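You operate a simulated robot arm through the tools that you are given. There is no shell and no other tool. Be economical: measure what you need, move in short steps, check, and stop when the job is done.

You are at the controls of a simulated two-armed robot. One attempt, no reset.

TASK
Put one of the steel nuts from the yellow taped square on the top of the grey stand. Put the lid from the green bench top on top of the grey riser block. Put the cartridge labelled "21" from the top of the long bench on the top of the crate lid. Turn the rig speed dial to 2. Press the minus key of the trial machine two times. Take the setting card and put it on the orange guard plate. Push the red bench upper drawer shut. Switch the switch two of driver two on. Switch the switch one of driver one off. Stack the black motor marked "1" from the fourth shelf from the bottom of the parts rack on top of the black motor marked "2". Push the outer cupboard door shut. Fetch the 16 disc from the top of the crate lid and set it on the brown bench lower shelf. Put the steel can on the grey guard plate. Stack the screw carton that says "M4" from the yellow bench top on top of the screw carton labelled "M3". Take the black housing labelled "A-21" from the yellow bench top and leave it on the green bench top. The order is free. Set down upright: setting card, steel can.
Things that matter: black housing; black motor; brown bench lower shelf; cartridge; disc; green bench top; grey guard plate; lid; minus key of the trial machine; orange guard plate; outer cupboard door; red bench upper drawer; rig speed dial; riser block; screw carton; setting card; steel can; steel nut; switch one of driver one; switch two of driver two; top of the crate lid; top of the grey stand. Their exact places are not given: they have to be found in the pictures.

The check looks at the end state, three seconds after you hand in, the way a careful person would. Anything else that was tipped, shoved, dropped, spilled or broken makes it a failure. Lids that push on must go on centred and level and be pressed home; caps that screw on are set level and turned clockwise until they are tight.

THE ROBOT
Two 7-joint arms with fingered hands on one trunk, on a base that drives. Base frame: it is fixed to the floor where the robot stands at the start and does not move with it; the origin is under the middle of the robot, x ahead of it, y to its left, z up; the surface under the hand at the start is at about z = 740. Units: mm, degrees, N and s.
The left shoulder is at the start at [70, 157, 1089], the right one opposite. With the tool pointing down near the work surface each hand reaches from about 320 to 900 mm from the robot's upright axis, wherever it stands, measured 20 degrees to its own side. Places, roughly: black housing [-2500, 1250, 750]; black motor [-3750, -5500, 1250]; brown bench lower shelf [-4800, -1800, 200]; cartridge [-2250, -500, 750]; disc [-4750, -250, 500]; green bench top [-1300, -1200, 700]; grey guard plate (15x11x1 cm) [-3200, 1400, 700]; lid [-1500, -1000, 750]; minus key of the trial machine [-2500, -1500, 700]; orange guard plate (15x11x1 cm) [-2500, -500, 800]; outer cupboard door [-3300, -5000, 1700]; red bench upper drawer [-4400, -3200, 600]; rig speed dial [-3000, -300, 800]; riser block (8x6x4 cm) [-1300, -1400, 800]; screw carton [-3000, 1500, 750]; setting card [-3250, -2500, 500]; steel can [-3500, 1250, 750]; steel nut (4x4x2 cm) [400, 100, 700]; steel nut (5x4x2 cm) [500, 100, 700]; switch one of driver one [-4900, -3400, 900]; switch two of driver two [-4900, -3200, 900]; top of the crate lid [-4600, -200, 400]; top of the grey stand (54x20 cm) [780, -880, 600]. Payload 5 kg a hand.
The TCP of each hand is the grasp point between the finger pads, 31 mm short of the fingertips. In the tool frame z runs along the fingers and y along their closing line. The gripper opens to 156 mm. The gripper's body begins 88 mm behind the TCP. The gripper is a hand of 4 fingers: y runs from the thumb to the fingers, the wrist lies at [0, 0, -249] in the tool frame, and closing takes about 1.5 s.
Orientation is told as [roll, pitch, yaw] about the base's x, y, z axes, in that order, counted from this pose: with the fingers straight down and closing along the base's y, the tool's x points along the base's -x, its y along +y and its z along -z.

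THE INTERFACE
- The arms move only by the tool arm_command. It takes "left_steps", "right_steps" or both (then of equal length, played together; a hand with none holds still); each is a list that holds one entry, the list of rows, each a list of 7 numbers: the turn, a rotation vector about the tool's x, y, z in degrees, then the shift along the tool's x, y, z in m, then the finger opening in m, from 0 to 0.156. In form: [[[wx, wy, wz, dx, dy, dz, jaw], ...]]. A call has 1 to 10 rows; each row shifts and turns the commanded pose from where the row before left it, along the tool's axes as they then stand. Each row takes 0.2 s and may step no farther than 50 mm and 8.6 degrees from the row before; otherwise, or with a gripper value out of range, the whole call is refused. Where a pose cannot be reached the arm comes as near as it can. A force on the tool above 40 N (or 10 N above the force at the start of the call, whichever is more), or a blocked arm, ends the call early, and 0.2 s more pass. Each finger travels about 108 mm/s and halts on what it meets, pressing with about 29 N; the grip force reading is that of the motor and also rises with nothing between the fingers. The clock runs only during rows and for 0.2 s after the last one: add rows that do not move to give the fingers time. It gives the time, the measured TCP pose, the force on the tool (base axes), the opening and the grip force at its end, in the units of the frame above (readings bear some noise), with the torque about the TCP (base axes, N m) and any sound that the robot's microphone picked up.
- Cameras (640 x 400 px; columns grow to the right, rows downward): "scene" is now at [120.5, -28.7, 1298.9]; the picture's right is [-0.39, -0.92, -0.00], its down [-0.69, 0.29, -0.66] and it looks along [0.61, -0.26, -0.75] (base axes); focal length 268 px, centre (320, 200). "left" rides on the left gripper at [-72, 2, -111] in its tool frame; the picture's right is [-0.02, -1.00, 0.00], its down [0.84, -0.02, -0.54] and it looks along [0.54, -0.01, 0.84] (tool axes); focal length 234 px, centre (320, 200). "right" rides on the right gripper at [72, 2, -111] in its tool frame; the picture's right is [-0.02, 1.00, 0.00], its down [-0.84, -0.02, -0.54] and it looks along [-0.54, -0.01, 0.84] (tool axes); focal length 234 px, centre (320, 200).
- camera(camera): a new picture of that camera. The clock stands still meanwhile.
- raise_lower(by): slides the trunk up (or, below 0, down) by that many mm; the arms and the scene camera ride with it, the base frame stays. It gives what a move gives, with no picture.
- base_move(legs): drives the robot by 1 to 6 legs, each [ahead, turn to the left] in mm and degrees, along the robot's own axes; the way and the turn of a leg run together, so that a leg with both is an arc; at most 1500 mm and 180 degrees a leg. The arms and the cameras ride along, it lands a little off, and it stops where it bumps. It gives what a move gives.
- hand_shape(shape, hand): the hand has 4 fingers and takes this shape, open, in about a second: jaw (thumb against the fingers, like two jaws); tri (thumb and two fingers); tip (a fingertip pinch); poke (one finger out to press); point (the index stretched); flat (the hand flat); cup (the hand cupped); fist (a fist). The gripper value then closes the fingers along that shape, each until it touches; the sizes above hold for jaw. It gives what a move gives, with no picture.
- head_to(pan, tilt): turns the head with the scene camera to pan (to the left, within 86 degrees either way) and tilt (down, from -29 to 69), counted from straight ahead of the robot. It gives what a move gives.
- probe_pixels(camera, pixels): for up to 12 pixels [column, row] of the newest picture of that camera ("zoom" is the newest enlarged one), the place [x, y, z] in the base frame of the surface seen there, good to about 2 mm. The clock stands still meanwhile.
- enlarge(camera, box): a new picture of the part [left, top, right, bottom] of that camera's present view, enlarged. The clock stands still meanwhile.
- hand_in(): hands the job in; it is judged then, once.

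Go step by step. Measure first, check grasps and placings, and put right what went wrong. The budget is 378 turns and 360 pictures, counting those below and the enlarged ones. Unless the task says otherwise, let go and move clear before handing in.

The tools are called as a command line: name --argument value ..., lists and objects as JSON in quotes. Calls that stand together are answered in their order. arm_command: Moves the arms, as the interface text tells. Its arguments: {"type":"object","properties":{"left_steps":{"type":"array","items":{"type":"array","items":{"type":"array","items":{"type":"number"}}}},"right_steps":{"type":"array","items":{"type":"array","items":{"type":"array","items":{"type":"number"}}}}},"required":[]} The other tools are called the same way: raise_lower (by) slides the trunk up or down; hand_shape (shape, hand) gives the hand a shape; base_move (legs) drives the base; head_to (pan, tilt) turns the head that bears the scene camera; camera (camera) takes a picture; probe_pixels (camera, pixels) gives the place of the surface under pixels of a picture; enlarge (camera, box) takes an enlarged picture of a part of a camera's view; hand_in () hands the job in.

At the start:

```text
t: 0.0
left_tcp_pos: [534.6, 8.3, 1015.3]
left_orientation: [0.0, -0.1, 0.0]
left_contact_force: [-0.8, 0.3, 0.8]
left_wrist_torque: [0.0, 0.03, 0.03]
left_opening: 155.7
left_finger_force: 0.0
left_shape: jaw
right_tcp_pos: [560.4, -513.8, 966.1]
right_orientation: [0.0, 0.0, 0.1]
right_contact_force: [-0.1, 0.3, 0.8]
right_wrist_torque: [-0.02, -0.02, 0.0]
right_opening: 155.9
right_finger_force: 0.0
right_shape: jaw
trunk travel left (down, up): [-475.0, 465.0]
robot x, y, heading: [-4.1, -0.2, -0.1]
head pan, tilt: [-22.9, 48.7]
```

scene: 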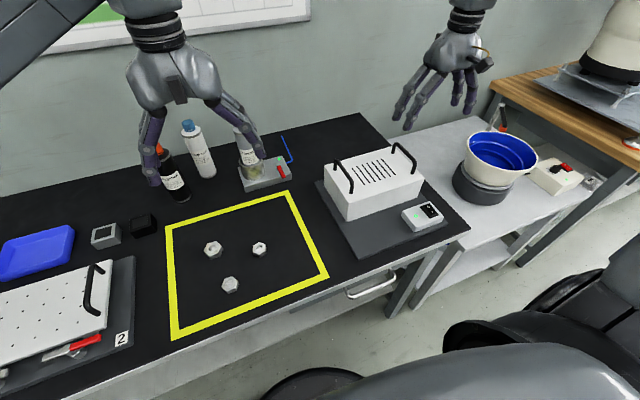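
right: 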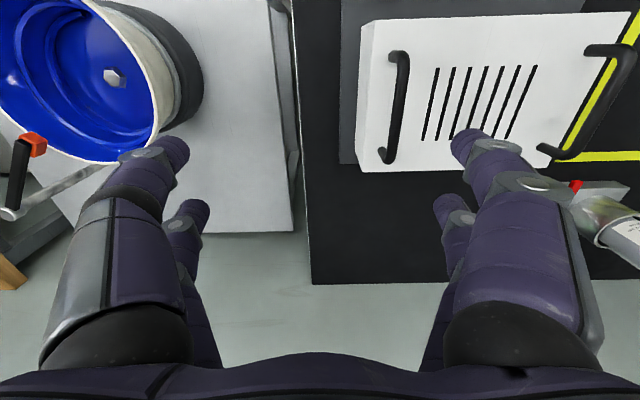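
left: 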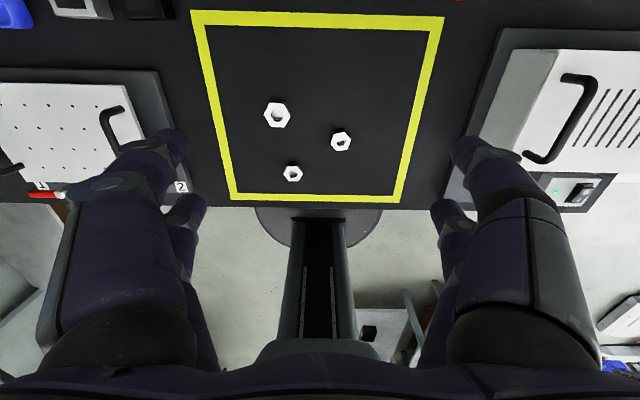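

The scene shows three nuts in the yellow square at about (213,249), (259,248), (230,285), and the grey stand probably at the right around (430,170). I measure these.

probe_pixels --camera "scene" --pixels '[[213, 249], [259, 248], [230, 285], [200, 270], [430, 160], [440, 220], [530, 230], [545, 215], [485, 190], [470, 270], [410, 120], [590, 180]]'

enlarge --camera "scene" --box '[380, 60, 640, 320]'

```text
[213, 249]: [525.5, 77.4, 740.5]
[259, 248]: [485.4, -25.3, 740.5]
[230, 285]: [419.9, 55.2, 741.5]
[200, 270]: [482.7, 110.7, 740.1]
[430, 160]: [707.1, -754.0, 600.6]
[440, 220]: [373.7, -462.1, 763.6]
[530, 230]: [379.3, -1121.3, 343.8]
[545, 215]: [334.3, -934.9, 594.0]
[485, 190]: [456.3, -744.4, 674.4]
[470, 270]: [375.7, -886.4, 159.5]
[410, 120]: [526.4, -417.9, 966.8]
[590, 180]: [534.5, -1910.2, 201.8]
```

```text
1.54 times, centred on (510, 190) of scene
```

zoom: 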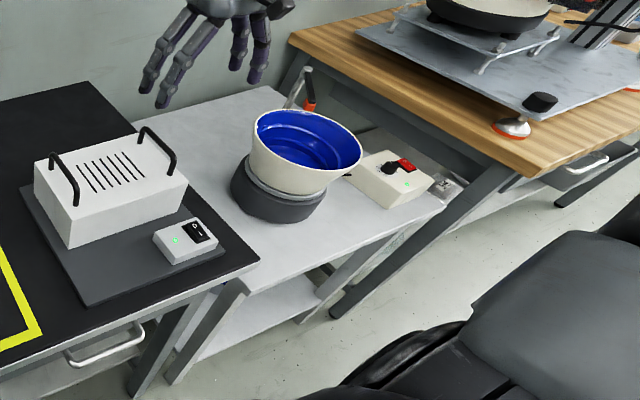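

probe_pixels --camera "left" --pixels '[[341, 133], [341, 149], [332, 142], [350, 141], [341, 141], [293, 174], [277, 115]]'

enlarge --camera "left" --box '[250, 80, 380, 200]'

```text
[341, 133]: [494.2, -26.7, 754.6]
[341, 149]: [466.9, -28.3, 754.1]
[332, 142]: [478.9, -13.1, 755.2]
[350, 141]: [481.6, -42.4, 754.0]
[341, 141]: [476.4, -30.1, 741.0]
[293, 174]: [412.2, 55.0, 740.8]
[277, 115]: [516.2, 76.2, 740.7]
```

```text
3.33 times, centred on (315, 140) of left
```

zoom: 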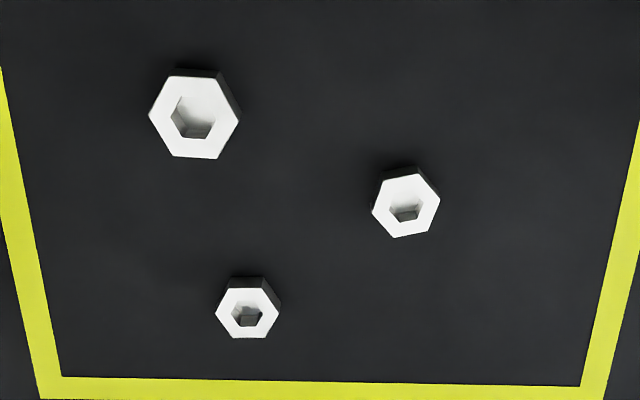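

The middle nut is centred at about (480.5,-27.5), top z 755, and a pair of its flats lies at about -19° from y. I bring the left hand above it and turn it to match.

arm_command --left_steps '[[[0, 0, 0, 0.0108, -0.0072, 0.04, 0.09], [0, 0, 0, 0.0108, -0.0072, 0.04, 0.09], [0, 0, 0, 0.0108, -0.0072, 0.04, 0.09], [0, 0, 0, 0.0108, -0.0072, 0.04, 0.09], [0, 0, 0, 0.0108, -0.0072, 0.03, 0.09], [0, 0, 6.4, 0, 0, 0, 0.09], [0, 0, 6.4, 0, 0, 0, 0.09], [0, 0, 6.2, 0, 0, 0, 0.09], [0, 0, 0, 0, 0, 0, 0.09]]]'

camera --camera "left"

```text
t: 2.0
left_tcp_pos: [481.3, -28.3, 823.5]
left_orientation: [0.1, 0.0, -19.2]
left_contact_force: [-0.1, 1.0, 0.6]
left_wrist_torque: [-0.04, 0.01, 0.01]
left_opening: 90.7
left_finger_force: 0.1
left_shape: jaw
right_tcp_pos: [559.6, -513.1, 964.5]
right_orientation: [0.0, 0.0, 0.0]
right_contact_force: [-0.5, -0.3, 0.4]
right_wrist_torque: [0.03, -0.03, -0.01]
right_opening: 155.8
right_finger_force: 0.2
right_shape: jaw
trunk travel left (down, up): [-475.0, 465.0]
robot x, y, heading: [3.7, 1.6, 0.1]
head pan, tilt: [-22.9, 48.7]
```

```text
354 pictures are left
```

left: 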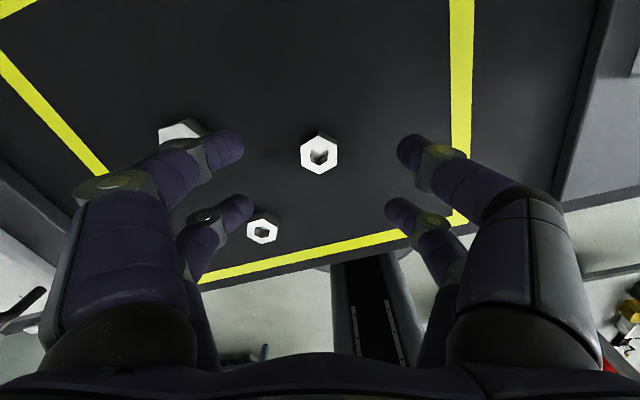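

The nut sits centred between finger pairs that stand about 45 mm apart, wide for a small nut. I try the tip pinch shape and look.

hand_shape --hand "left" --shape "tip"

camera --camera "left"

camera --camera "scene"

```text
t: 2.9
left_tcp_pos: [482.6, -29.1, 823.8]
left_orientation: [0.2, -0.2, -19.0]
left_contact_force: [0.7, 0.4, -0.6]
left_wrist_torque: [-0.03, 0.04, 0.0]
left_opening: 155.9
left_finger_force: 0.1
left_shape: tip
right_tcp_pos: [558.9, -512.2, 965.6]
right_orientation: [0.0, 0.0, 0.0]
right_contact_force: [-0.1, 0.2, 0.0]
right_wrist_torque: [-0.03, -0.01, -0.01]
right_opening: 156.2
right_finger_force: 0.0
right_shape: jaw
trunk travel left (down, up): [-475.0, 465.0]
robot x, y, heading: [-1.5, 1.5, -0.0]
head pan, tilt: [-22.9, 48.7]
```

```text
353 pictures are left
```

left: 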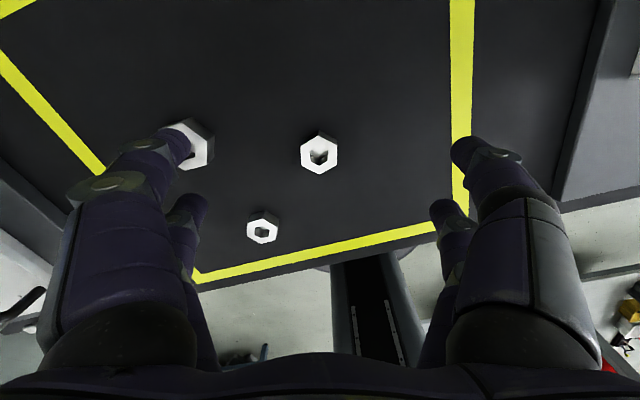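

```text
352 pictures are left
```

scene: 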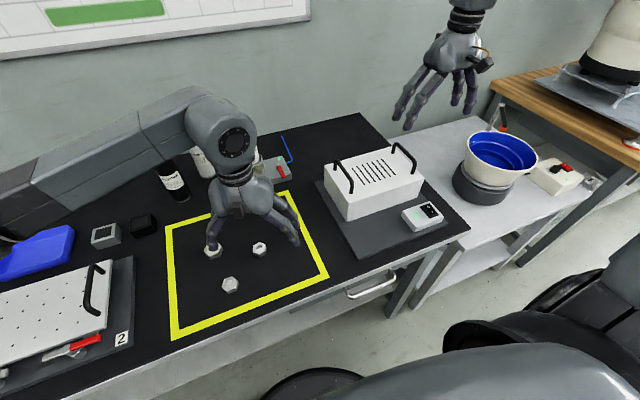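

Open, it looks the same; I test how it closes in the air.

arm_command --left_steps '[[[0, 0, 0, 0, 0, 0, 0.04], [0, 0, 0, 0, 0, 0, 0.04], [0, 0, 0, 0, 0, 0, 0.04], [0, 0, 0, 0, 0, 0, 0.04], [0, 0, 0, 0, 0, 0, 0.04], [0, 0, 0, 0, 0, 0, 0.04], [0, 0, 0, 0, 0, 0, 0.04]]]'

camera --camera "left"

```text
t: 4.5
left_tcp_pos: [481.6, -28.5, 822.5]
left_orientation: [0.1, -0.1, -19.0]
left_contact_force: [-1.2, -0.7, 0.0]
left_wrist_torque: [0.01, 0.03, -0.03]
left_opening: 40.3
left_finger_force: 0.1
left_shape: tip
right_tcp_pos: [559.0, -514.1, 965.8]
right_orientation: [-0.1, -0.1, -0.1]
right_contact_force: [-0.5, 0.3, 1.1]
right_wrist_torque: [0.02, 0.01, 0.03]
right_opening: 155.8
right_finger_force: 0.1
right_shape: jaw
trunk travel left (down, up): [-475.0, 465.0]
robot x, y, heading: [0.2, 3.2, -0.1]
head pan, tilt: [-22.9, 48.7]
```

```text
351 pictures are left
```

left: 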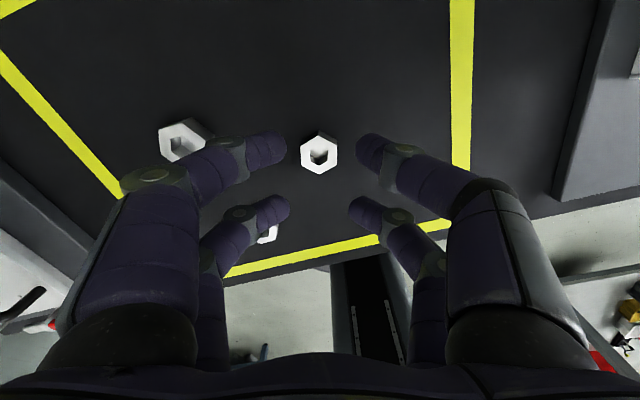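

Finger pairs stay at tool x ≈ -20 and +28, so I'll pinch the nut with the front pair: shift +20 mm in tool x, lower, and close.

arm_command --left_steps '[[[0, 0, 0, 0.02, 0, 0, 0.07], [0, 0, 0, 0, 0, 0.025, 0.07], [0, 0, 0, 0, 0, 0.021, 0.07], [0, 0, 0, 0, 0, 0, 0.07]]]'

camera --camera "left"

```text
t: 5.5
left_tcp_pos: [462.1, -21.9, 777.2]
left_orientation: [0.1, 0.0, -19.0]
left_contact_force: [-0.5, 0.4, 0.6]
left_wrist_torque: [-0.02, 0.0, 0.01]
left_opening: 69.5
left_finger_force: 0.1
left_shape: tip
right_tcp_pos: [559.4, -513.4, 966.1]
right_orientation: [0.0, -0.1, 0.1]
right_contact_force: [-0.2, -0.3, 0.0]
right_wrist_torque: [0.0, 0.0, 0.0]
right_opening: 155.9
right_finger_force: 0.0
right_shape: jaw
trunk travel left (down, up): [-475.0, 465.0]
robot x, y, heading: [-1.3, 3.7, 0.1]
head pan, tilt: [-22.9, 48.7]
```

```text
350 pictures are left
```

left: 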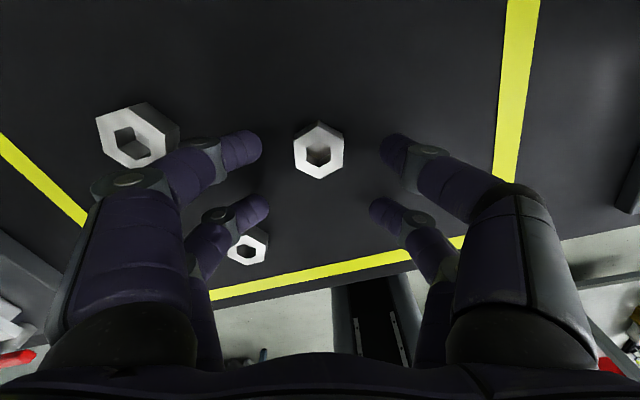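

The nut is between the front pair; I close and lift.

arm_command --left_steps '[[[0, 0, 0, 0, 0, 0, 0.015], [0, 0, 0, 0, 0, 0, 0.015], [0, 0, 0, 0, 0, 0, 0.015], [0, 0, 0, 0, 0, 0, 0.015], [0, 0, 0, 0, 0, -0.02, 0.015], [0, 0, 0, 0, 0, -0.04, 0.015], [0, 0, 0, 0, 0, -0.04, 0.015], [0, 0, 0, 0, 0, -0.04, 0.015], [0, 0, 0, 0, 0, -0.04, 0.015]]]'

camera --camera "left"

```text
t: 7.5
left_tcp_pos: [460.0, -22.5, 957.8]
left_orientation: [0.2, 0.0, -19.0]
left_contact_force: [0.6, 0.8, -0.9]
left_wrist_torque: [0.02, 0.01, 0.02]
left_opening: 10.7
left_finger_force: 29.3
left_shape: tip
right_tcp_pos: [559.2, -514.0, 965.0]
right_orientation: [0.0, 0.0, 0.0]
right_contact_force: [0.6, -0.4, -0.7]
right_wrist_torque: [0.01, -0.05, 0.01]
right_opening: 155.6
right_finger_force: 0.1
right_shape: jaw
trunk travel left (down, up): [-475.0, 465.0]
robot x, y, heading: [1.1, -0.3, 0.1]
head pan, tilt: [-22.9, 48.7]
```

```text
349 pictures are left
```

left: 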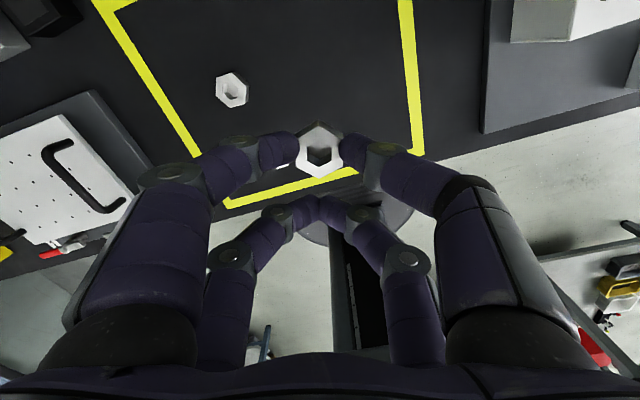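

The nut is held firmly by the front pair. Now I drive back, over to the right and forward so the stand at about (720,-760,600) is in reach.

base_move --legs '[[-250, 0], [0, -90], [740, 0], [0, 90], [250, 0]]'

camera --camera "scene"

```text
t: 22.2
left_tcp_pos: [460.5, -744.2, 957.5]
left_orientation: [0.0, 0.0, -16.7]
left_contact_force: [0.4, 0.6, -0.6]
left_wrist_torque: [-0.02, 0.05, 0.01]
left_opening: 10.5
left_finger_force: 29.2
left_shape: tip
right_tcp_pos: [580.0, -1231.4, 966.1]
right_orientation: [-0.1, 0.0, 2.2]
right_contact_force: [0.1, 0.8, 0.9]
right_wrist_torque: [-0.04, 0.03, 0.02]
right_opening: 155.6
right_finger_force: 0.1
right_shape: jaw
trunk travel left (down, up): [-475.0, 465.0]
robot x, y, heading: [-0.1, -741.8, 2.2]
head pan, tilt: [-22.9, 48.7]
```

```text
348 pictures are left
```

scene: 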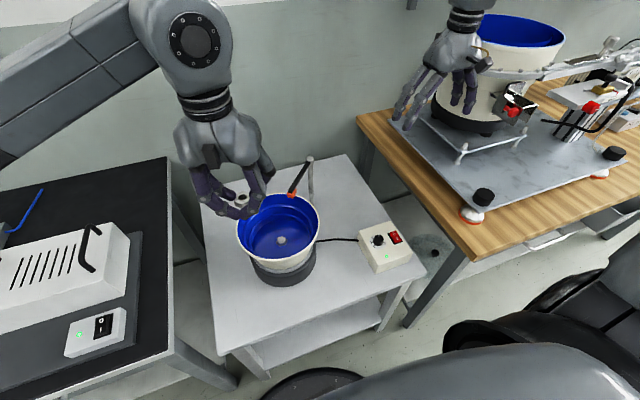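

The stand is in front; I measure free places on its top and the red-tipped arm.

probe_pixels --camera "scene" --pixels '[[207, 190], [342, 158], [220, 345], [413, 280], [340, 180], [350, 200], [308, 190], [310, 160], [293, 192], [300, 210], [335, 270], [232, 320]]'

enlarge --camera "scene" --box '[180, 130, 440, 370]'

```text
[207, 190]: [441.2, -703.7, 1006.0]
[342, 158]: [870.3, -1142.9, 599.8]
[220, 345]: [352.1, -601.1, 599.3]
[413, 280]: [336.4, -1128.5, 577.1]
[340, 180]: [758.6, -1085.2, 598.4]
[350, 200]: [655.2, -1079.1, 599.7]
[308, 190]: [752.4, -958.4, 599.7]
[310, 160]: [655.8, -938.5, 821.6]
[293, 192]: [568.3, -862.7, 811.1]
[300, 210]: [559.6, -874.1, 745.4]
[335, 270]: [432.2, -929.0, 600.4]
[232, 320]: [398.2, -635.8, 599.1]
```

```text
1.67 times, centred on (310, 250) of scene
```

zoom: 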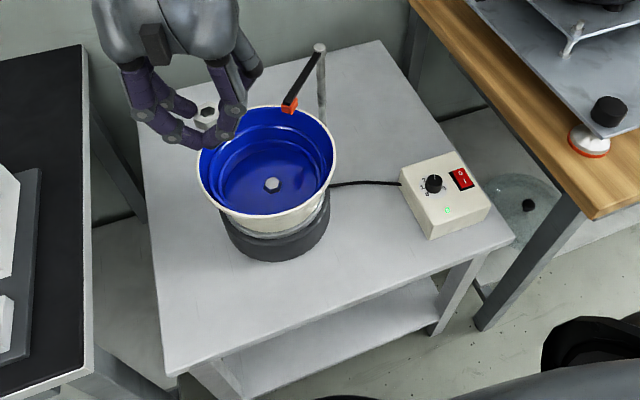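

The free strip behind the bowl is x 680–880 at z 600. I carry the nut to about (760,-720) and go down to z ~757 first.

arm_command --left_steps '[[[0, 0, 0, -0.0434, 0.0182, 0, 0.015], [0, 0, 0, -0.0434, 0.0182, 0, 0.015], [0, 0, 0, -0.0434, 0.0182, 0, 0.015], [0, 0, 0, -0.0434, 0.0182, 0, 0.015], [0, 0, 0, -0.0434, 0.0182, 0, 0.015], [0, 0, 0, -0.0434, 0.0182, 0, 0.015], [0, 0, 0, 0, 0, 0.05, 0.015], [0, 0, 0, 0, 0, 0.05, 0.015], [0, 0, 0, 0, 0, 0.05, 0.015], [0, 0, 0, 0, 0, 0.05, 0.015]]]'

camera --camera "left"

```text
t: 24.4
left_tcp_pos: [742.8, -714.7, 757.9]
left_orientation: [-0.1, -0.1, -16.8]
left_contact_force: [-0.2, -0.2, -0.6]
left_wrist_torque: [0.01, 0.03, -0.01]
left_opening: 10.4
left_finger_force: 29.4
left_shape: tip
right_tcp_pos: [580.5, -1230.6, 965.6]
right_orientation: [0.0, 0.1, 2.2]
right_contact_force: [0.4, -1.2, 0.3]
right_wrist_torque: [0.0, 0.01, 0.01]
right_opening: 155.8
right_finger_force: 0.0
right_shape: jaw
trunk travel left (down, up): [-475.0, 465.0]
robot x, y, heading: [0.2, -740.2, 2.3]
head pan, tilt: [-22.9, 48.7]
```

```text
346 pictures are left
```

left: 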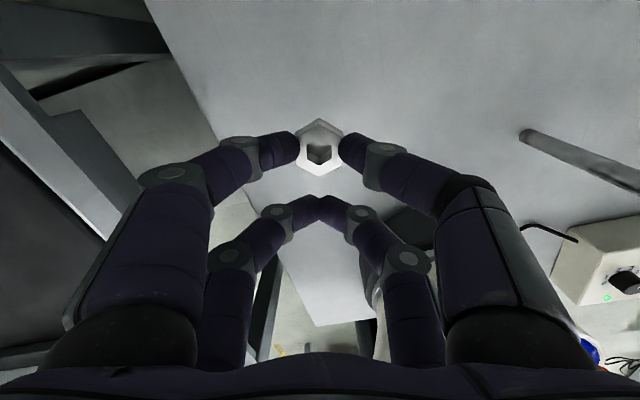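

Clear below; I lower onto the stand (TCP ~638), open, and rise.

arm_command --left_steps '[[[0, 0, 0, 0, 0, 0.045, 0.015], [0, 0, 0, 0, 0, 0.045, 0.015], [0, 0, 0, 0, 0, 0.018, 0.015], [0, 0, 0, 0, 0, 0.011, 0.015], [0, 0, 0, 0, 0, 0, 0.015]]]'

```text
t: 25.6
left_tcp_pos: [743.5, -715.1, 638.2]
left_orientation: [0.0, -0.1, -16.7]
left_contact_force: [-0.9, -0.4, -1.5]
left_wrist_torque: [0.01, -0.01, 0.01]
left_opening: 10.3
left_finger_force: 29.1
left_shape: tip
right_tcp_pos: [579.7, -1231.6, 966.3]
right_orientation: [0.0, -0.1, 2.1]
right_contact_force: [0.3, -0.4, -0.5]
right_wrist_torque: [-0.04, 0.0, 0.02]
right_opening: 156.0
right_finger_force: 0.0
right_shape: jaw
trunk travel left (down, up): [-475.0, 465.0]
robot x, y, heading: [-0.7, -738.8, 2.3]
head pan, tilt: [-22.9, 48.7]
```

arm_command --left_steps '[[[0, 0, 0, 0, 0, 0.002, 0.05], [0, 0, 0, 0, 0, 0, 0.07], [0, 0, 0, 0, 0, 0, 0.07], [0, 0, 0, 0, 0, -0.03, 0.07], [0, 0, 0, 0, 0, -0.05, 0.07], [0, 0, 0, 0, 0, -0.05, 0.07], [0, 0, 0, 0, 0, -0.05, 0.07], [0, 0, 0, 0, 0, -0.05, 0.07], [0, 0, 0, 0, 0, -0.05, 0.07], [0, 0, 0, 0, 0, -0.04, 0.07]]]'

camera --camera "left"

```text
t: 27.8
left_tcp_pos: [743.6, -715.1, 958.2]
left_orientation: [0.0, -0.2, -16.8]
left_contact_force: [-0.4, -0.1, -0.5]
left_wrist_torque: [0.04, -0.01, 0.03]
left_opening: 69.7
left_finger_force: 0.0
left_shape: tip
right_tcp_pos: [578.2, -1231.7, 966.3]
right_orientation: [0.0, 0.1, 2.3]
right_contact_force: [-0.3, 0.1, 0.3]
right_wrist_torque: [0.0, 0.0, 0.04]
right_opening: 155.9
right_finger_force: 0.1
right_shape: jaw
trunk travel left (down, up): [-475.0, 465.0]
robot x, y, heading: [0.8, -739.3, 2.3]
head pan, tilt: [-22.9, 48.7]
```

```text
345 pictures are left
```

left: 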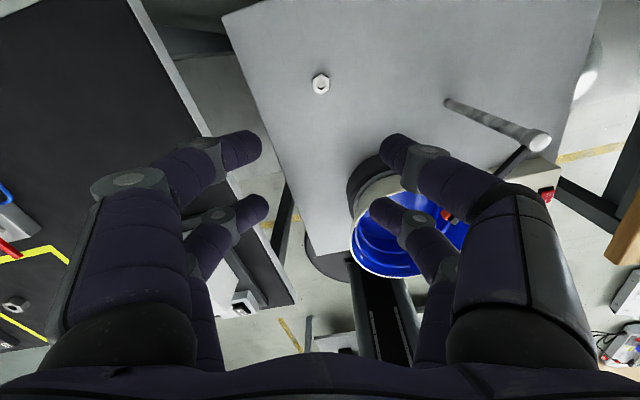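

The nut lies on the stand at (321,84). I retract the left hand over the bench and back away before turning round.

arm_command --left_steps '[[[0, 0, 0, 0.045, 0, 0, 0.07], [0, 0, 0, 0.045, 0, 0, 0.07], [0, 0, 0, 0.045, 0, 0, 0.07], [0, 0, 0, 0.045, 0, 0, 0.07], [0, 0, -6.3, 0.045, 0, 0, 0.07], [0, 0, -6.3, 0.045, 0, 0, 0.07], [0, 0, -6.3, 0.045, 0, 0, 0.07]]]'

base_move --legs '[[-400, 0], [0, 150]]'

head_to --pan 0 --tilt 25

camera --camera "scene"

```text
t: 29.4
left_tcp_pos: [435.5, -637.9, 958.1]
left_orientation: [0.0, -0.1, 2.3]
left_contact_force: [-0.5, 0.6, 0.2]
left_wrist_torque: [0.02, -0.05, -0.02]
left_opening: 69.5
left_finger_force: 0.0
left_shape: tip
right_tcp_pos: [579.4, -1230.6, 967.0]
right_orientation: [-0.1, 0.0, 2.2]
right_contact_force: [-0.4, -0.9, -0.2]
right_wrist_torque: [0.02, -0.02, -0.01]
right_opening: 155.9
right_finger_force: 0.0
right_shape: jaw
trunk travel left (down, up): [-475.0, 465.0]
robot x, y, heading: [-2.0, -743.8, 2.1]
head pan, tilt: [-22.9, 48.7]
```

```text
t: 38.2
left_tcp_pos: [-834.2, -652.5, 957.4]
left_orientation: [0.0, -0.1, 155.6]
left_contact_force: [-0.1, 0.3, 0.2]
left_wrist_torque: [-0.01, -0.01, -0.02]
left_opening: 69.5
left_finger_force: 0.1
left_shape: tip
right_tcp_pos: [-696.4, -57.6, 966.7]
right_orientation: [0.0, 0.0, 155.5]
right_contact_force: [-0.1, 0.5, 0.0]
right_wrist_torque: [-0.03, -0.02, 0.01]
right_opening: 156.3
right_finger_force: 0.2
right_shape: jaw
trunk travel left (down, up): [-475.0, 465.0]
robot x, y, heading: [-397.5, -756.2, 155.6]
head pan, tilt: [-22.9, 48.7]
```

```text
t: 39.0
left_tcp_pos: [-834.1, -653.2, 958.1]
left_orientation: [0.0, -0.1, 155.6]
left_contact_force: [-0.5, 1.0, -0.8]
left_wrist_torque: [-0.02, -0.04, -0.02]
left_opening: 69.5
left_finger_force: 0.1
left_shape: tip
right_tcp_pos: [-696.7, -58.7, 966.7]
right_orientation: [0.0, 0.1, 155.6]
right_contact_force: [1.0, -0.5, 0.7]
right_wrist_torque: [0.01, 0.01, 0.01]
right_opening: 155.9
right_finger_force: 0.0
right_shape: jaw
trunk travel left (down, up): [-475.0, 465.0]
robot x, y, heading: [-396.4, -755.7, 155.6]
head pan, tilt: [0.0, 25.0]
```

```text
344 pictures are left
```

scene: 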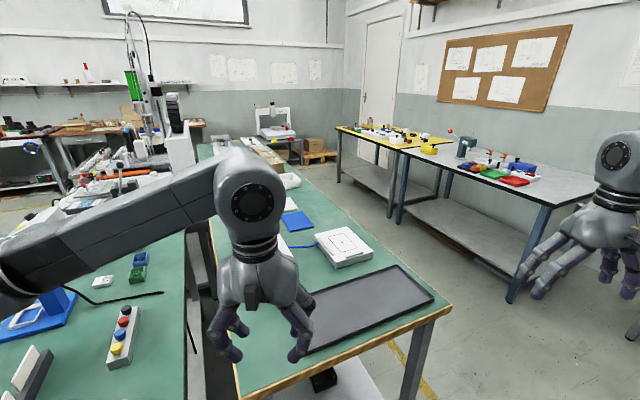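

A long green-topped bench lies ahead and another green bench to the left. I look more to the left and probe.

enlarge --camera "scene" --box '[0, 60, 340, 280]'

probe_pixels --camera "scene" --pixels '[[242, 385], [440, 310], [345, 245], [295, 222], [290, 180], [125, 340], [140, 270], [100, 283], [10, 300], [60, 300], [280, 130], [380, 130]]'

head_to --pan 40 --tilt 32

camera --camera "scene"

```text
1.82 times, centred on (170, 170) of scene
```

zoom: 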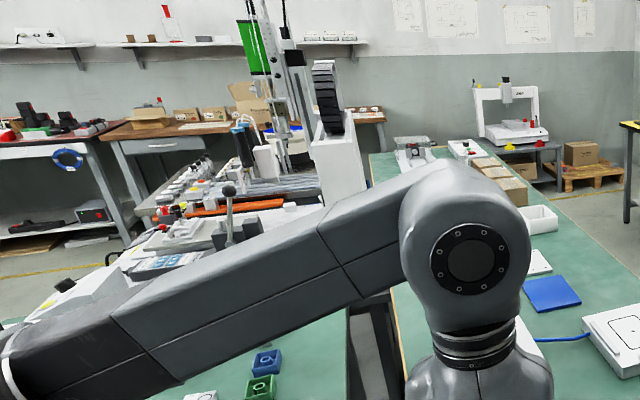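

```text
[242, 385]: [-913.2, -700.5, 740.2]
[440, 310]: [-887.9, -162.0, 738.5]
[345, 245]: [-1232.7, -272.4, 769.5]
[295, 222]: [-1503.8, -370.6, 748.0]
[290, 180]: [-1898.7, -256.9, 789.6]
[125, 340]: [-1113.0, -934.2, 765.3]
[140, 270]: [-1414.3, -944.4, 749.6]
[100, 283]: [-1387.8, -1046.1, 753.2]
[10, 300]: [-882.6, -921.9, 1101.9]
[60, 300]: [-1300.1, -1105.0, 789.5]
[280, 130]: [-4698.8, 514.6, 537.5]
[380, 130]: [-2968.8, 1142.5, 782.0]
```

```text
t: 40.1
left_tcp_pos: [-833.6, -652.0, 957.9]
left_orientation: [0.0, -0.1, 155.6]
left_contact_force: [-0.9, 0.1, -0.7]
left_wrist_torque: [0.01, 0.0, -0.02]
left_opening: 69.4
left_finger_force: 0.2
left_shape: tip
right_tcp_pos: [-696.4, -57.5, 966.8]
right_orientation: [0.0, 0.0, 155.7]
right_contact_force: [0.0, -0.3, -0.4]
right_wrist_torque: [0.0, -0.03, 0.0]
right_opening: 156.0
right_finger_force: 0.1
right_shape: jaw
trunk travel left (down, up): [-475.0, 465.0]
robot x, y, heading: [-396.9, -753.6, 155.7]
head pan, tilt: [40.0, 32.0]
```

```text
342 pictures are left
```

scene: 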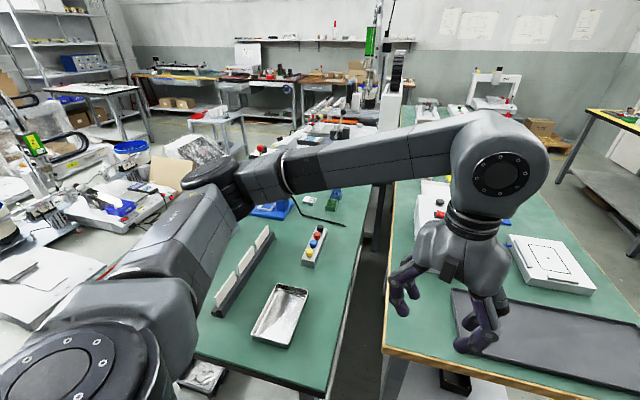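

My arm hides the green bench. I move the left hand out sideways, turn left and look again.

arm_command --left_steps '[[[0, 0, 0, 0, 0.045, -0.02, 0.07], [0, 0, 0, 0, 0.045, -0.02, 0.07], [0, 0, 0, 0, 0.045, -0.02, 0.07], [0, 0, 0, 0, 0.045, -0.02, 0.07], [0, 0, 0, 0, 0.045, -0.02, 0.07], [0, 0, 0, 0, 0.045, -0.02, 0.07]]]'

base_move --legs '[[0, 50]]'

head_to --pan 0 --tilt 28

camera --camera "scene"

```text
t: 41.7
left_tcp_pos: [-938.4, -899.3, 1011.2]
left_orientation: [0.0, 10.5, 155.3]
left_contact_force: [-0.6, -0.1, 0.1]
left_wrist_torque: [0.02, 0.05, 0.02]
left_opening: 69.4
left_finger_force: 0.0
left_shape: tip
right_tcp_pos: [-695.7, -57.1, 966.1]
right_orientation: [0.1, -0.2, 155.5]
right_contact_force: [0.2, -1.1, -1.0]
right_wrist_torque: [-0.04, 0.02, -0.04]
right_opening: 155.9
right_finger_force: 0.0
right_shape: jaw
trunk travel left (down, up): [-475.0, 465.0]
robot x, y, heading: [-399.2, -753.1, 155.7]
head pan, tilt: [40.0, 32.0]
stopped in row 6 (left hand): the arm was blocked; the commanded pose is now the measured one
```

```text
t: 44.3
left_tcp_pos: [-642.2, -1259.5, 1011.6]
left_orientation: [-0.1, 10.5, -155.4]
left_contact_force: [-1.0, -0.3, -0.1]
left_wrist_torque: [0.02, 0.03, 0.01]
left_opening: 69.9
left_finger_force: 0.1
left_shape: tip
right_tcp_pos: [-1122.5, -526.4, 966.3]
right_orientation: [0.0, 0.0, -155.1]
right_contact_force: [0.9, -0.4, -0.2]
right_wrist_torque: [0.03, 0.0, -0.01]
right_opening: 155.7
right_finger_force: 0.0
right_shape: jaw
trunk travel left (down, up): [-475.0, 465.0]
robot x, y, heading: [-397.4, -756.0, -155.3]
head pan, tilt: [40.0, 32.0]
```

```text
t: 45.4
left_tcp_pos: [-642.1, -1259.6, 1010.7]
left_orientation: [-0.2, 10.5, -155.3]
left_contact_force: [-0.1, -0.1, -0.3]
left_wrist_torque: [0.04, 0.01, 0.01]
left_opening: 70.0
left_finger_force: 0.1
left_shape: tip
right_tcp_pos: [-1121.7, -526.1, 967.4]
right_orientation: [0.0, 0.0, -155.1]
right_contact_force: [0.0, 0.1, -0.9]
right_wrist_torque: [-0.03, 0.01, 0.01]
right_opening: 155.9
right_finger_force: 0.0
right_shape: jaw
trunk travel left (down, up): [-475.0, 465.0]
robot x, y, heading: [-397.6, -756.3, -155.0]
head pan, tilt: [0.0, 28.0]
```

```text
341 pictures are left
```

scene: 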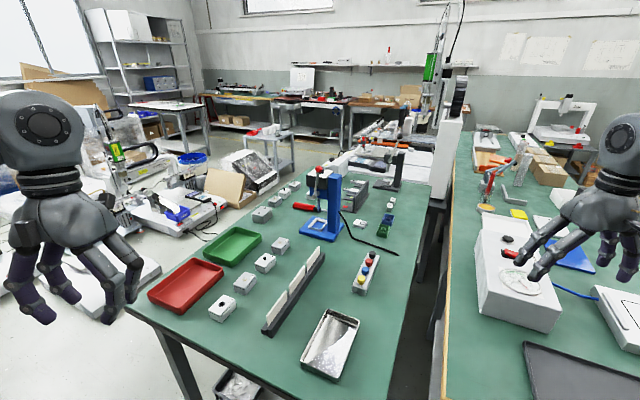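

Good view of the green bench. I enlarge it.

enlarge --camera "scene" --box '[140, 165, 300, 345]'

probe_pixels --camera "zoom" --pixels '[[300, 100], [320, 200]]'

enlarge --camera "scene" --box '[230, 150, 430, 290]'

probe_pixels --camera "scene" --pixels '[[221, 303], [244, 280], [265, 260], [280, 243], [262, 212], [274, 200], [285, 193], [294, 186], [388, 218], [362, 222], [389, 202], [355, 188]]'

```text
2.22 times, centred on (220, 255) of scene
```

zoom: 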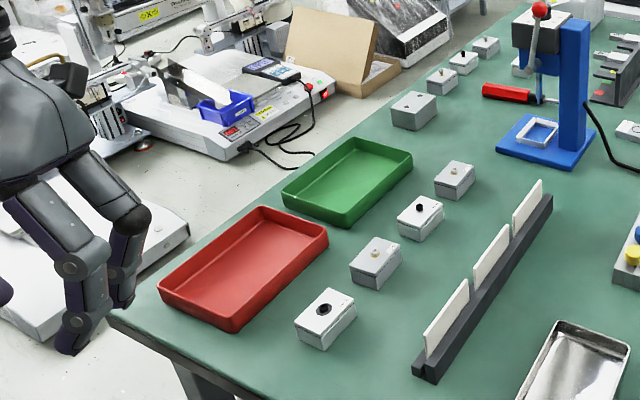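

```text
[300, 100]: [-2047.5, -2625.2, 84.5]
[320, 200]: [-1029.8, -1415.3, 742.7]
```

```text
2.86 times, centred on (330, 220) of scene
```

zoom: 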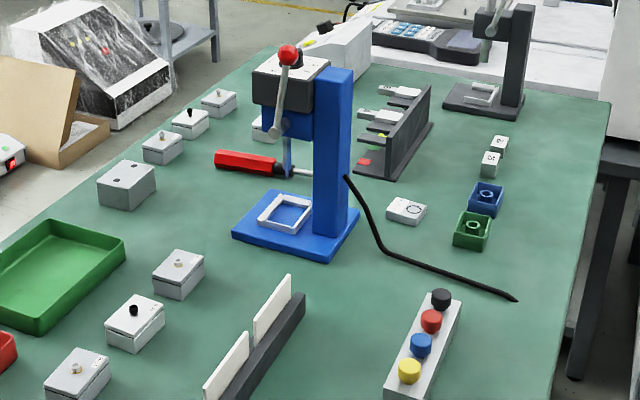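

```text
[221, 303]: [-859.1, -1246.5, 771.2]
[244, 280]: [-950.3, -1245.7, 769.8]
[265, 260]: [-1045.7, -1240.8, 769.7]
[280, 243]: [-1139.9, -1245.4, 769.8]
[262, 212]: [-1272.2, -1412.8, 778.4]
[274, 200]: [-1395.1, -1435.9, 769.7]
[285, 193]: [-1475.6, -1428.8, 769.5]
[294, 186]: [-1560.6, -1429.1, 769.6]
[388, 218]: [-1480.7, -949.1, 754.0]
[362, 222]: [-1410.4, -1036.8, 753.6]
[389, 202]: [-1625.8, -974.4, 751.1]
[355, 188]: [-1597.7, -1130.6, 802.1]
```

The white slab at (-1410,-1037,753) may be the lid, and the grey block at (-1272,-1413,778) the riser. I check the floor space on the far left side of the green bench.

probe_pixels --camera "scene" --pixels '[[130, 303], [215, 222], [180, 255], [215, 240], [155, 235], [165, 200], [150, 180], [225, 190], [255, 170], [130, 215], [145, 270], [185, 160]]'

enlarge --camera "scene" --box '[90, 60, 330, 250]'

```text
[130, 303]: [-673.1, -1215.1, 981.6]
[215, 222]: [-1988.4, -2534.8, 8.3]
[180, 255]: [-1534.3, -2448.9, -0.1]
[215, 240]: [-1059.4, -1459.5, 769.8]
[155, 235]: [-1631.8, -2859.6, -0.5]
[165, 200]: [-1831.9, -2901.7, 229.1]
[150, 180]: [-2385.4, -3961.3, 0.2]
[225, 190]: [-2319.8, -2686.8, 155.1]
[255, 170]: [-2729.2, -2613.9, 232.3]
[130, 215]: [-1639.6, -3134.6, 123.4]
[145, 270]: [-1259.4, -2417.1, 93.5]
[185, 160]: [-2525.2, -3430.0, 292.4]
```

```text
2.11 times, centred on (210, 155) of scene
```

zoom: 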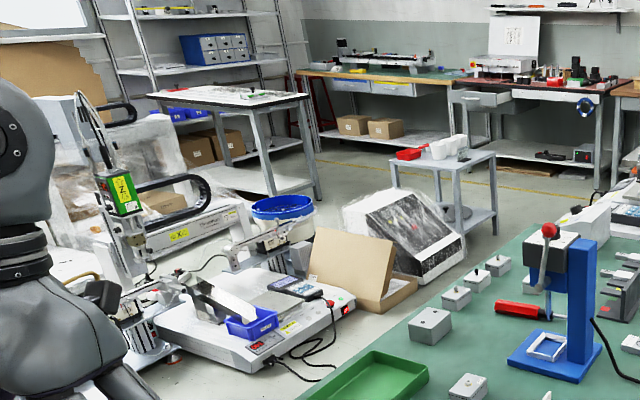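

Objects stand on the floor beyond y≈-2400, leaving an aisle by the bench. I tuck the arms, turn to face -y and look before driving.

base_move --legs '[[0, 65]]'

camera --camera "scene"

probe_pixels --camera "scene" --pixels '[[320, 390], [320, 330], [320, 270], [320, 230], [250, 300], [400, 300], [450, 260], [420, 220], [200, 250], [500, 300], [380, 240], [320, 200]]'

```text
t: 48.6
left_tcp_pos: [-54.5, -1197.8, 1011.9]
left_orientation: [-0.2, 10.5, -91.6]
left_contact_force: [0.0, -0.4, 0.1]
left_wrist_torque: [0.01, -0.01, 0.0]
left_opening: 69.7
left_finger_force: 0.0
left_shape: tip
right_tcp_pos: [-924.6, -1304.2, 965.7]
right_orientation: [0.0, 0.1, -91.3]
right_contact_force: [-0.2, 0.1, -0.1]
right_wrist_torque: [0.03, 0.04, -0.01]
right_opening: 155.9
right_finger_force: 0.1
right_shape: jaw
trunk travel left (down, up): [-475.0, 465.0]
robot x, y, heading: [-397.8, -754.3, -91.6]
head pan, tilt: [0.0, 28.0]
```

```text
337 pictures are left
```

scene: 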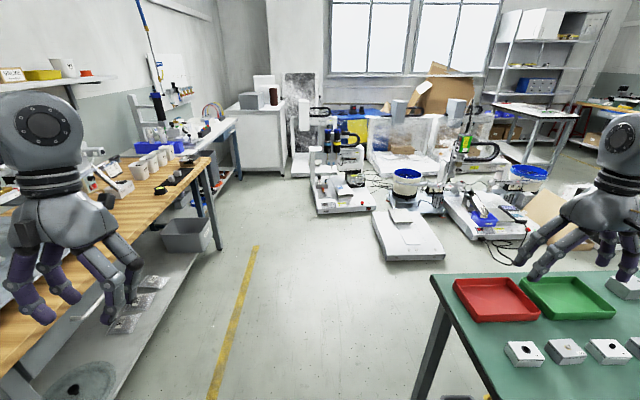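

```text
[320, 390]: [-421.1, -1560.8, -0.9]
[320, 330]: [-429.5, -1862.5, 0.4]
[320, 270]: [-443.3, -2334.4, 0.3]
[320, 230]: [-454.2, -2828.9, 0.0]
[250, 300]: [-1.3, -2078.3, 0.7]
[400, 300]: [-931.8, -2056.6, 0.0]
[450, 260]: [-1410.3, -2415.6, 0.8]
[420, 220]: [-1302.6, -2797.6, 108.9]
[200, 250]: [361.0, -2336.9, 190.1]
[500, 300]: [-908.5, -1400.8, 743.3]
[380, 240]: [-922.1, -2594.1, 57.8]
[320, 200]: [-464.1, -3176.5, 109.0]
```

The floor is clear. I tuck the right hand, then drive around to the far side of the green bench facing it.

arm_command --right_steps '[[[0, 0, 0, 0.018, 0.04, -0.005, 0.1], [0, 0, 0, 0.018, 0.04, -0.005, 0.1], [0, 0, 0, 0.018, 0.04, -0.005, 0.1], [0, 0, 0, 0.018, 0.04, -0.005, 0.1], [0, 0, 0, 0.018, 0.04, -0.005, 0.1], [0, 0, 0, 0.018, 0.04, -0.005, 0.1], [0, 0, 0, 0.018, 0.04, -0.005, 0.1], [0, 0, 0, 0.018, 0.04, -0.005, 0.1]]]'

base_move --legs '[[1130, 0], [0, -90], [900, 0], [0, -88]]'

head_to --pan 0 --tilt 45

camera --camera "scene"

```text
t: 50.4
left_tcp_pos: [-53.1, -1197.1, 1010.1]
left_orientation: [-0.3, 10.5, -91.6]
left_contact_force: [0.0, 0.5, -0.6]
left_wrist_torque: [0.0, 0.0, 0.0]
left_opening: 70.0
left_finger_force: 0.0
left_shape: tip
right_tcp_pos: [-599.7, -1168.0, 1008.3]
right_orientation: [0.0, -0.1, -91.4]
right_contact_force: [0.9, -0.4, -0.3]
right_wrist_torque: [0.0, 0.04, 0.02]
right_opening: 100.6
right_finger_force: 0.1
right_shape: jaw
trunk travel left (down, up): [-475.0, 465.0]
robot x, y, heading: [-397.4, -752.2, -91.5]
head pan, tilt: [0.0, 28.0]
```

```text
t: 68.1
left_tcp_pos: [-1680.8, -1451.0, 1011.1]
left_orientation: [-0.2, 10.5, 91.8]
left_contact_force: [-0.8, 0.3, 0.3]
left_wrist_torque: [0.01, -0.03, 0.01]
left_opening: 69.8
left_finger_force: 0.0
left_shape: tip
right_tcp_pos: [-1133.3, -1445.9, 1008.1]
right_orientation: [0.0, 0.0, 92.1]
right_contact_force: [-0.2, -0.4, -0.7]
right_wrist_torque: [0.03, 0.0, 0.0]
right_opening: 100.6
right_finger_force: 0.1
right_shape: jaw
trunk travel left (down, up): [-475.0, 465.0]
robot x, y, heading: [-1312.1, -1867.3, 92.1]
head pan, tilt: [0.0, 28.0]
```

```text
t: 68.9
left_tcp_pos: [-1681.7, -1450.4, 1010.4]
left_orientation: [-0.1, 10.5, 91.8]
left_contact_force: [-0.5, 0.0, -0.5]
left_wrist_torque: [0.02, 0.01, 0.0]
left_opening: 69.7
left_finger_force: 0.0
left_shape: tip
right_tcp_pos: [-1134.8, -1446.7, 1009.0]
right_orientation: [0.0, 0.0, 92.2]
right_contact_force: [0.8, -0.3, -0.3]
right_wrist_torque: [0.03, 0.0, -0.02]
right_opening: 100.5
right_finger_force: 0.0
right_shape: jaw
trunk travel left (down, up): [-475.0, 465.0]
robot x, y, heading: [-1313.9, -1866.9, 92.0]
head pan, tilt: [0.0, 45.0]
```

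```text
336 pictures are left
```

scene: 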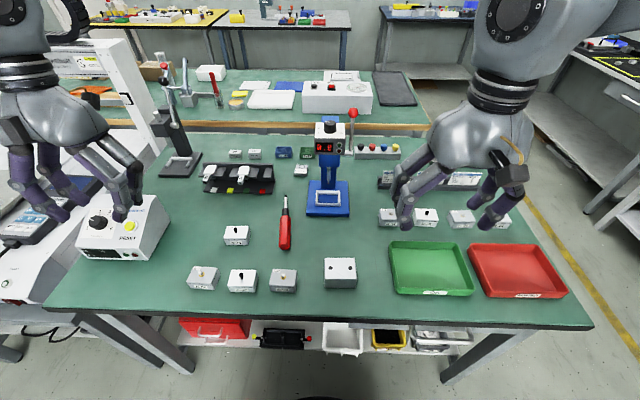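

Block at (340,272), white slab at (301,171). I enlarge both.

enlarge --camera "scene" --box '[190, 130, 370, 300]'

enlarge --camera "scene" --box '[220, 140, 320, 200]'

enlarge --camera "scene" --box '[310, 250, 370, 300]'

probe_pixels --camera "scene" --pixels '[[301, 171], [295, 166], [307, 166], [298, 175], [308, 175], [325, 262], [355, 262], [327, 279], [356, 279], [340, 270], [329, 125], [353, 113]]'

```text
2.35 times, centred on (280, 215) of scene
```

zoom: 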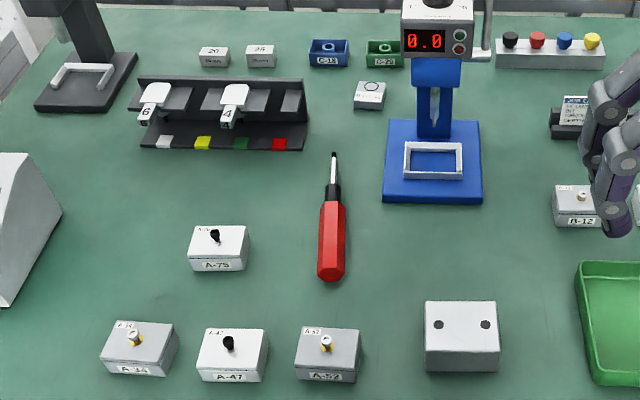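

```text
6.40 times, centred on (270, 170) of scene
```

zoom: 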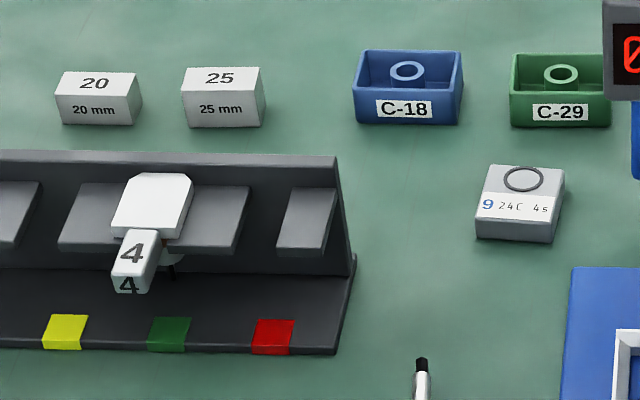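

```text
8.00 times, centred on (340, 275) of scene
```

zoom: 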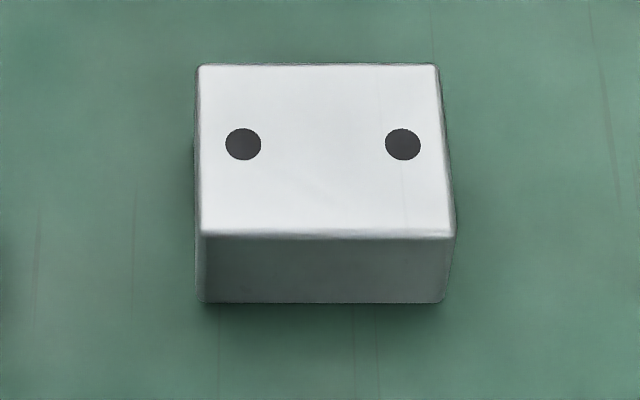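

```text
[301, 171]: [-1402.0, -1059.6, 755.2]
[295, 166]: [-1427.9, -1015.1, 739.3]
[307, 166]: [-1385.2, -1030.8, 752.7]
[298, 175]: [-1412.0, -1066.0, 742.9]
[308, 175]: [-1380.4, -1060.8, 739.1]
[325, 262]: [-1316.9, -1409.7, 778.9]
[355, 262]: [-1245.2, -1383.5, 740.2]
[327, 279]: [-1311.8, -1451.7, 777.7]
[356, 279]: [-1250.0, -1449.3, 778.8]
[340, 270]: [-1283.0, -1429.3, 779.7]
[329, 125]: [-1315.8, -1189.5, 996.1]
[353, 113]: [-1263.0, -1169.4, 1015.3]
```

Lid identity is unclear: candidates include the "9" slab. I look at the rest of the bench.

enlarge --camera "scene" --box '[340, 120, 560, 300]'

enlarge --camera "scene" --box '[70, 90, 290, 270]'

enlarge --camera "scene" --box '[285, 155, 320, 185]'

```text
2.22 times, centred on (450, 210) of scene
```

zoom: 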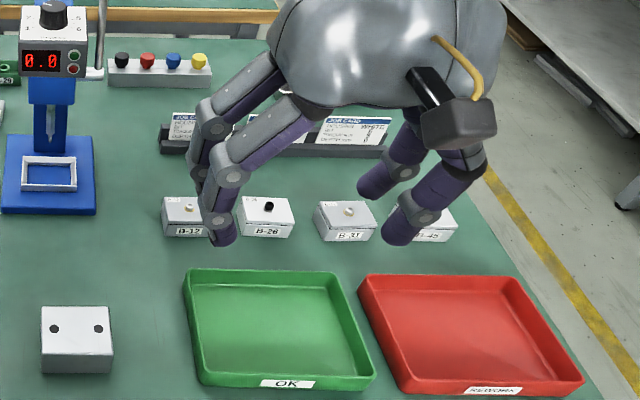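

```text
2.22 times, centred on (180, 180) of scene
```

zoom: 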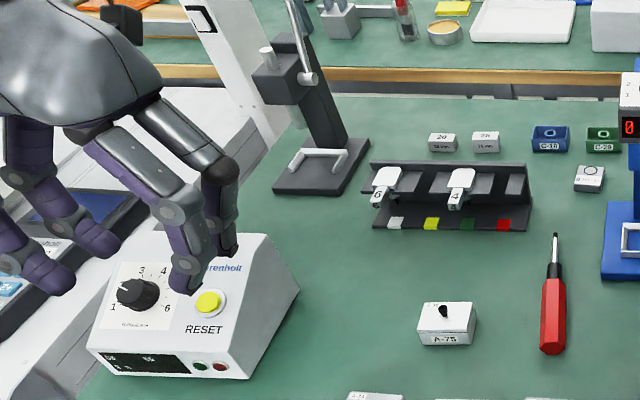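

```text
13.33 times, centred on (302, 170) of scene
```

zoom: 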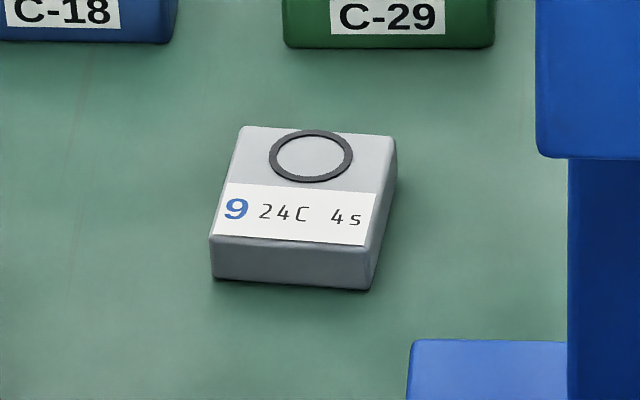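

The "9" slab is the only lid-like object; I measure its corners and the riser's.

probe_pixels --camera "zoom" --pixels '[[245, 132], [388, 140], [216, 236], [366, 244], [310, 155], [300, 200], [290, 270]]'

probe_pixels --camera "scene" --pixels '[[326, 260], [353, 260], [327, 280], [355, 280]]'

```text
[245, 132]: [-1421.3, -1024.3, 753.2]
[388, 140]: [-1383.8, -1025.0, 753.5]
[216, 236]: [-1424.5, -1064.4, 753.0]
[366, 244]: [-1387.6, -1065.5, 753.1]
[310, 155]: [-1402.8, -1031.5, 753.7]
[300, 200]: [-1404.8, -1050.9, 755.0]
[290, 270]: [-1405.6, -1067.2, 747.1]
```

```text
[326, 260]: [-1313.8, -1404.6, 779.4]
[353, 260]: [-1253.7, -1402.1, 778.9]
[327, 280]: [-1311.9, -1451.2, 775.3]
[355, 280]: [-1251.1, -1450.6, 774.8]
```

Lid centre ≈ (-1404.5,-1045), top 753, sides at yaw ≈85; riser centre ≈ (-1282,-1427), top 779. I raise the trunk for clearance over the press and bring the left hand level and over the lid.

raise_lower --by 120

arm_command --left_steps '[[[0, -5.25, 3.4, 0, -0.04, 0, 0.08], [0, -5.25, 3.4, 0, -0.04, 0, 0.08], [0, 0, 0, -0.03, -0.03, 0, 0.08], [0, 0, 0, -0.03, -0.03, 0, 0.08]]]'

```text
t: 70.4
left_tcp_pos: [-1682.0, -1450.9, 1130.8]
left_orientation: [-0.1, 10.6, 91.9]
left_contact_force: [-0.5, 0.1, 0.2]
left_wrist_torque: [0.03, -0.01, 0.01]
left_opening: 69.7
left_finger_force: 0.0
left_shape: tip
right_tcp_pos: [-1134.8, -1447.0, 1129.1]
right_orientation: [0.0, 0.0, 92.2]
right_contact_force: [-0.1, -0.8, 0.0]
right_wrist_torque: [0.02, 0.0, 0.0]
right_opening: 100.6
right_finger_force: 0.0
right_shape: jaw
trunk travel left (down, up): [-595.0, 345.0]
robot x, y, heading: [-1310.1, -1871.5, 92.1]
head pan, tilt: [0.0, 45.0]
```

```text
t: 71.4
left_tcp_pos: [-1535.1, -1395.8, 1132.6]
left_orientation: [-0.7, 0.1, 85.2]
left_contact_force: [0.7, -0.1, 0.6]
left_wrist_torque: [-0.01, 0.05, 0.01]
left_opening: 79.3
left_finger_force: 0.1
left_shape: tip
right_tcp_pos: [-1132.5, -1444.5, 1127.4]
right_orientation: [0.1, 0.1, 92.3]
right_contact_force: [1.0, 0.8, -0.5]
right_wrist_torque: [-0.05, 0.04, -0.01]
right_opening: 100.5
right_finger_force: 0.1
right_shape: jaw
trunk travel left (down, up): [-595.0, 345.0]
robot x, y, heading: [-1306.3, -1872.0, 92.2]
head pan, tilt: [0.0, 45.0]
```

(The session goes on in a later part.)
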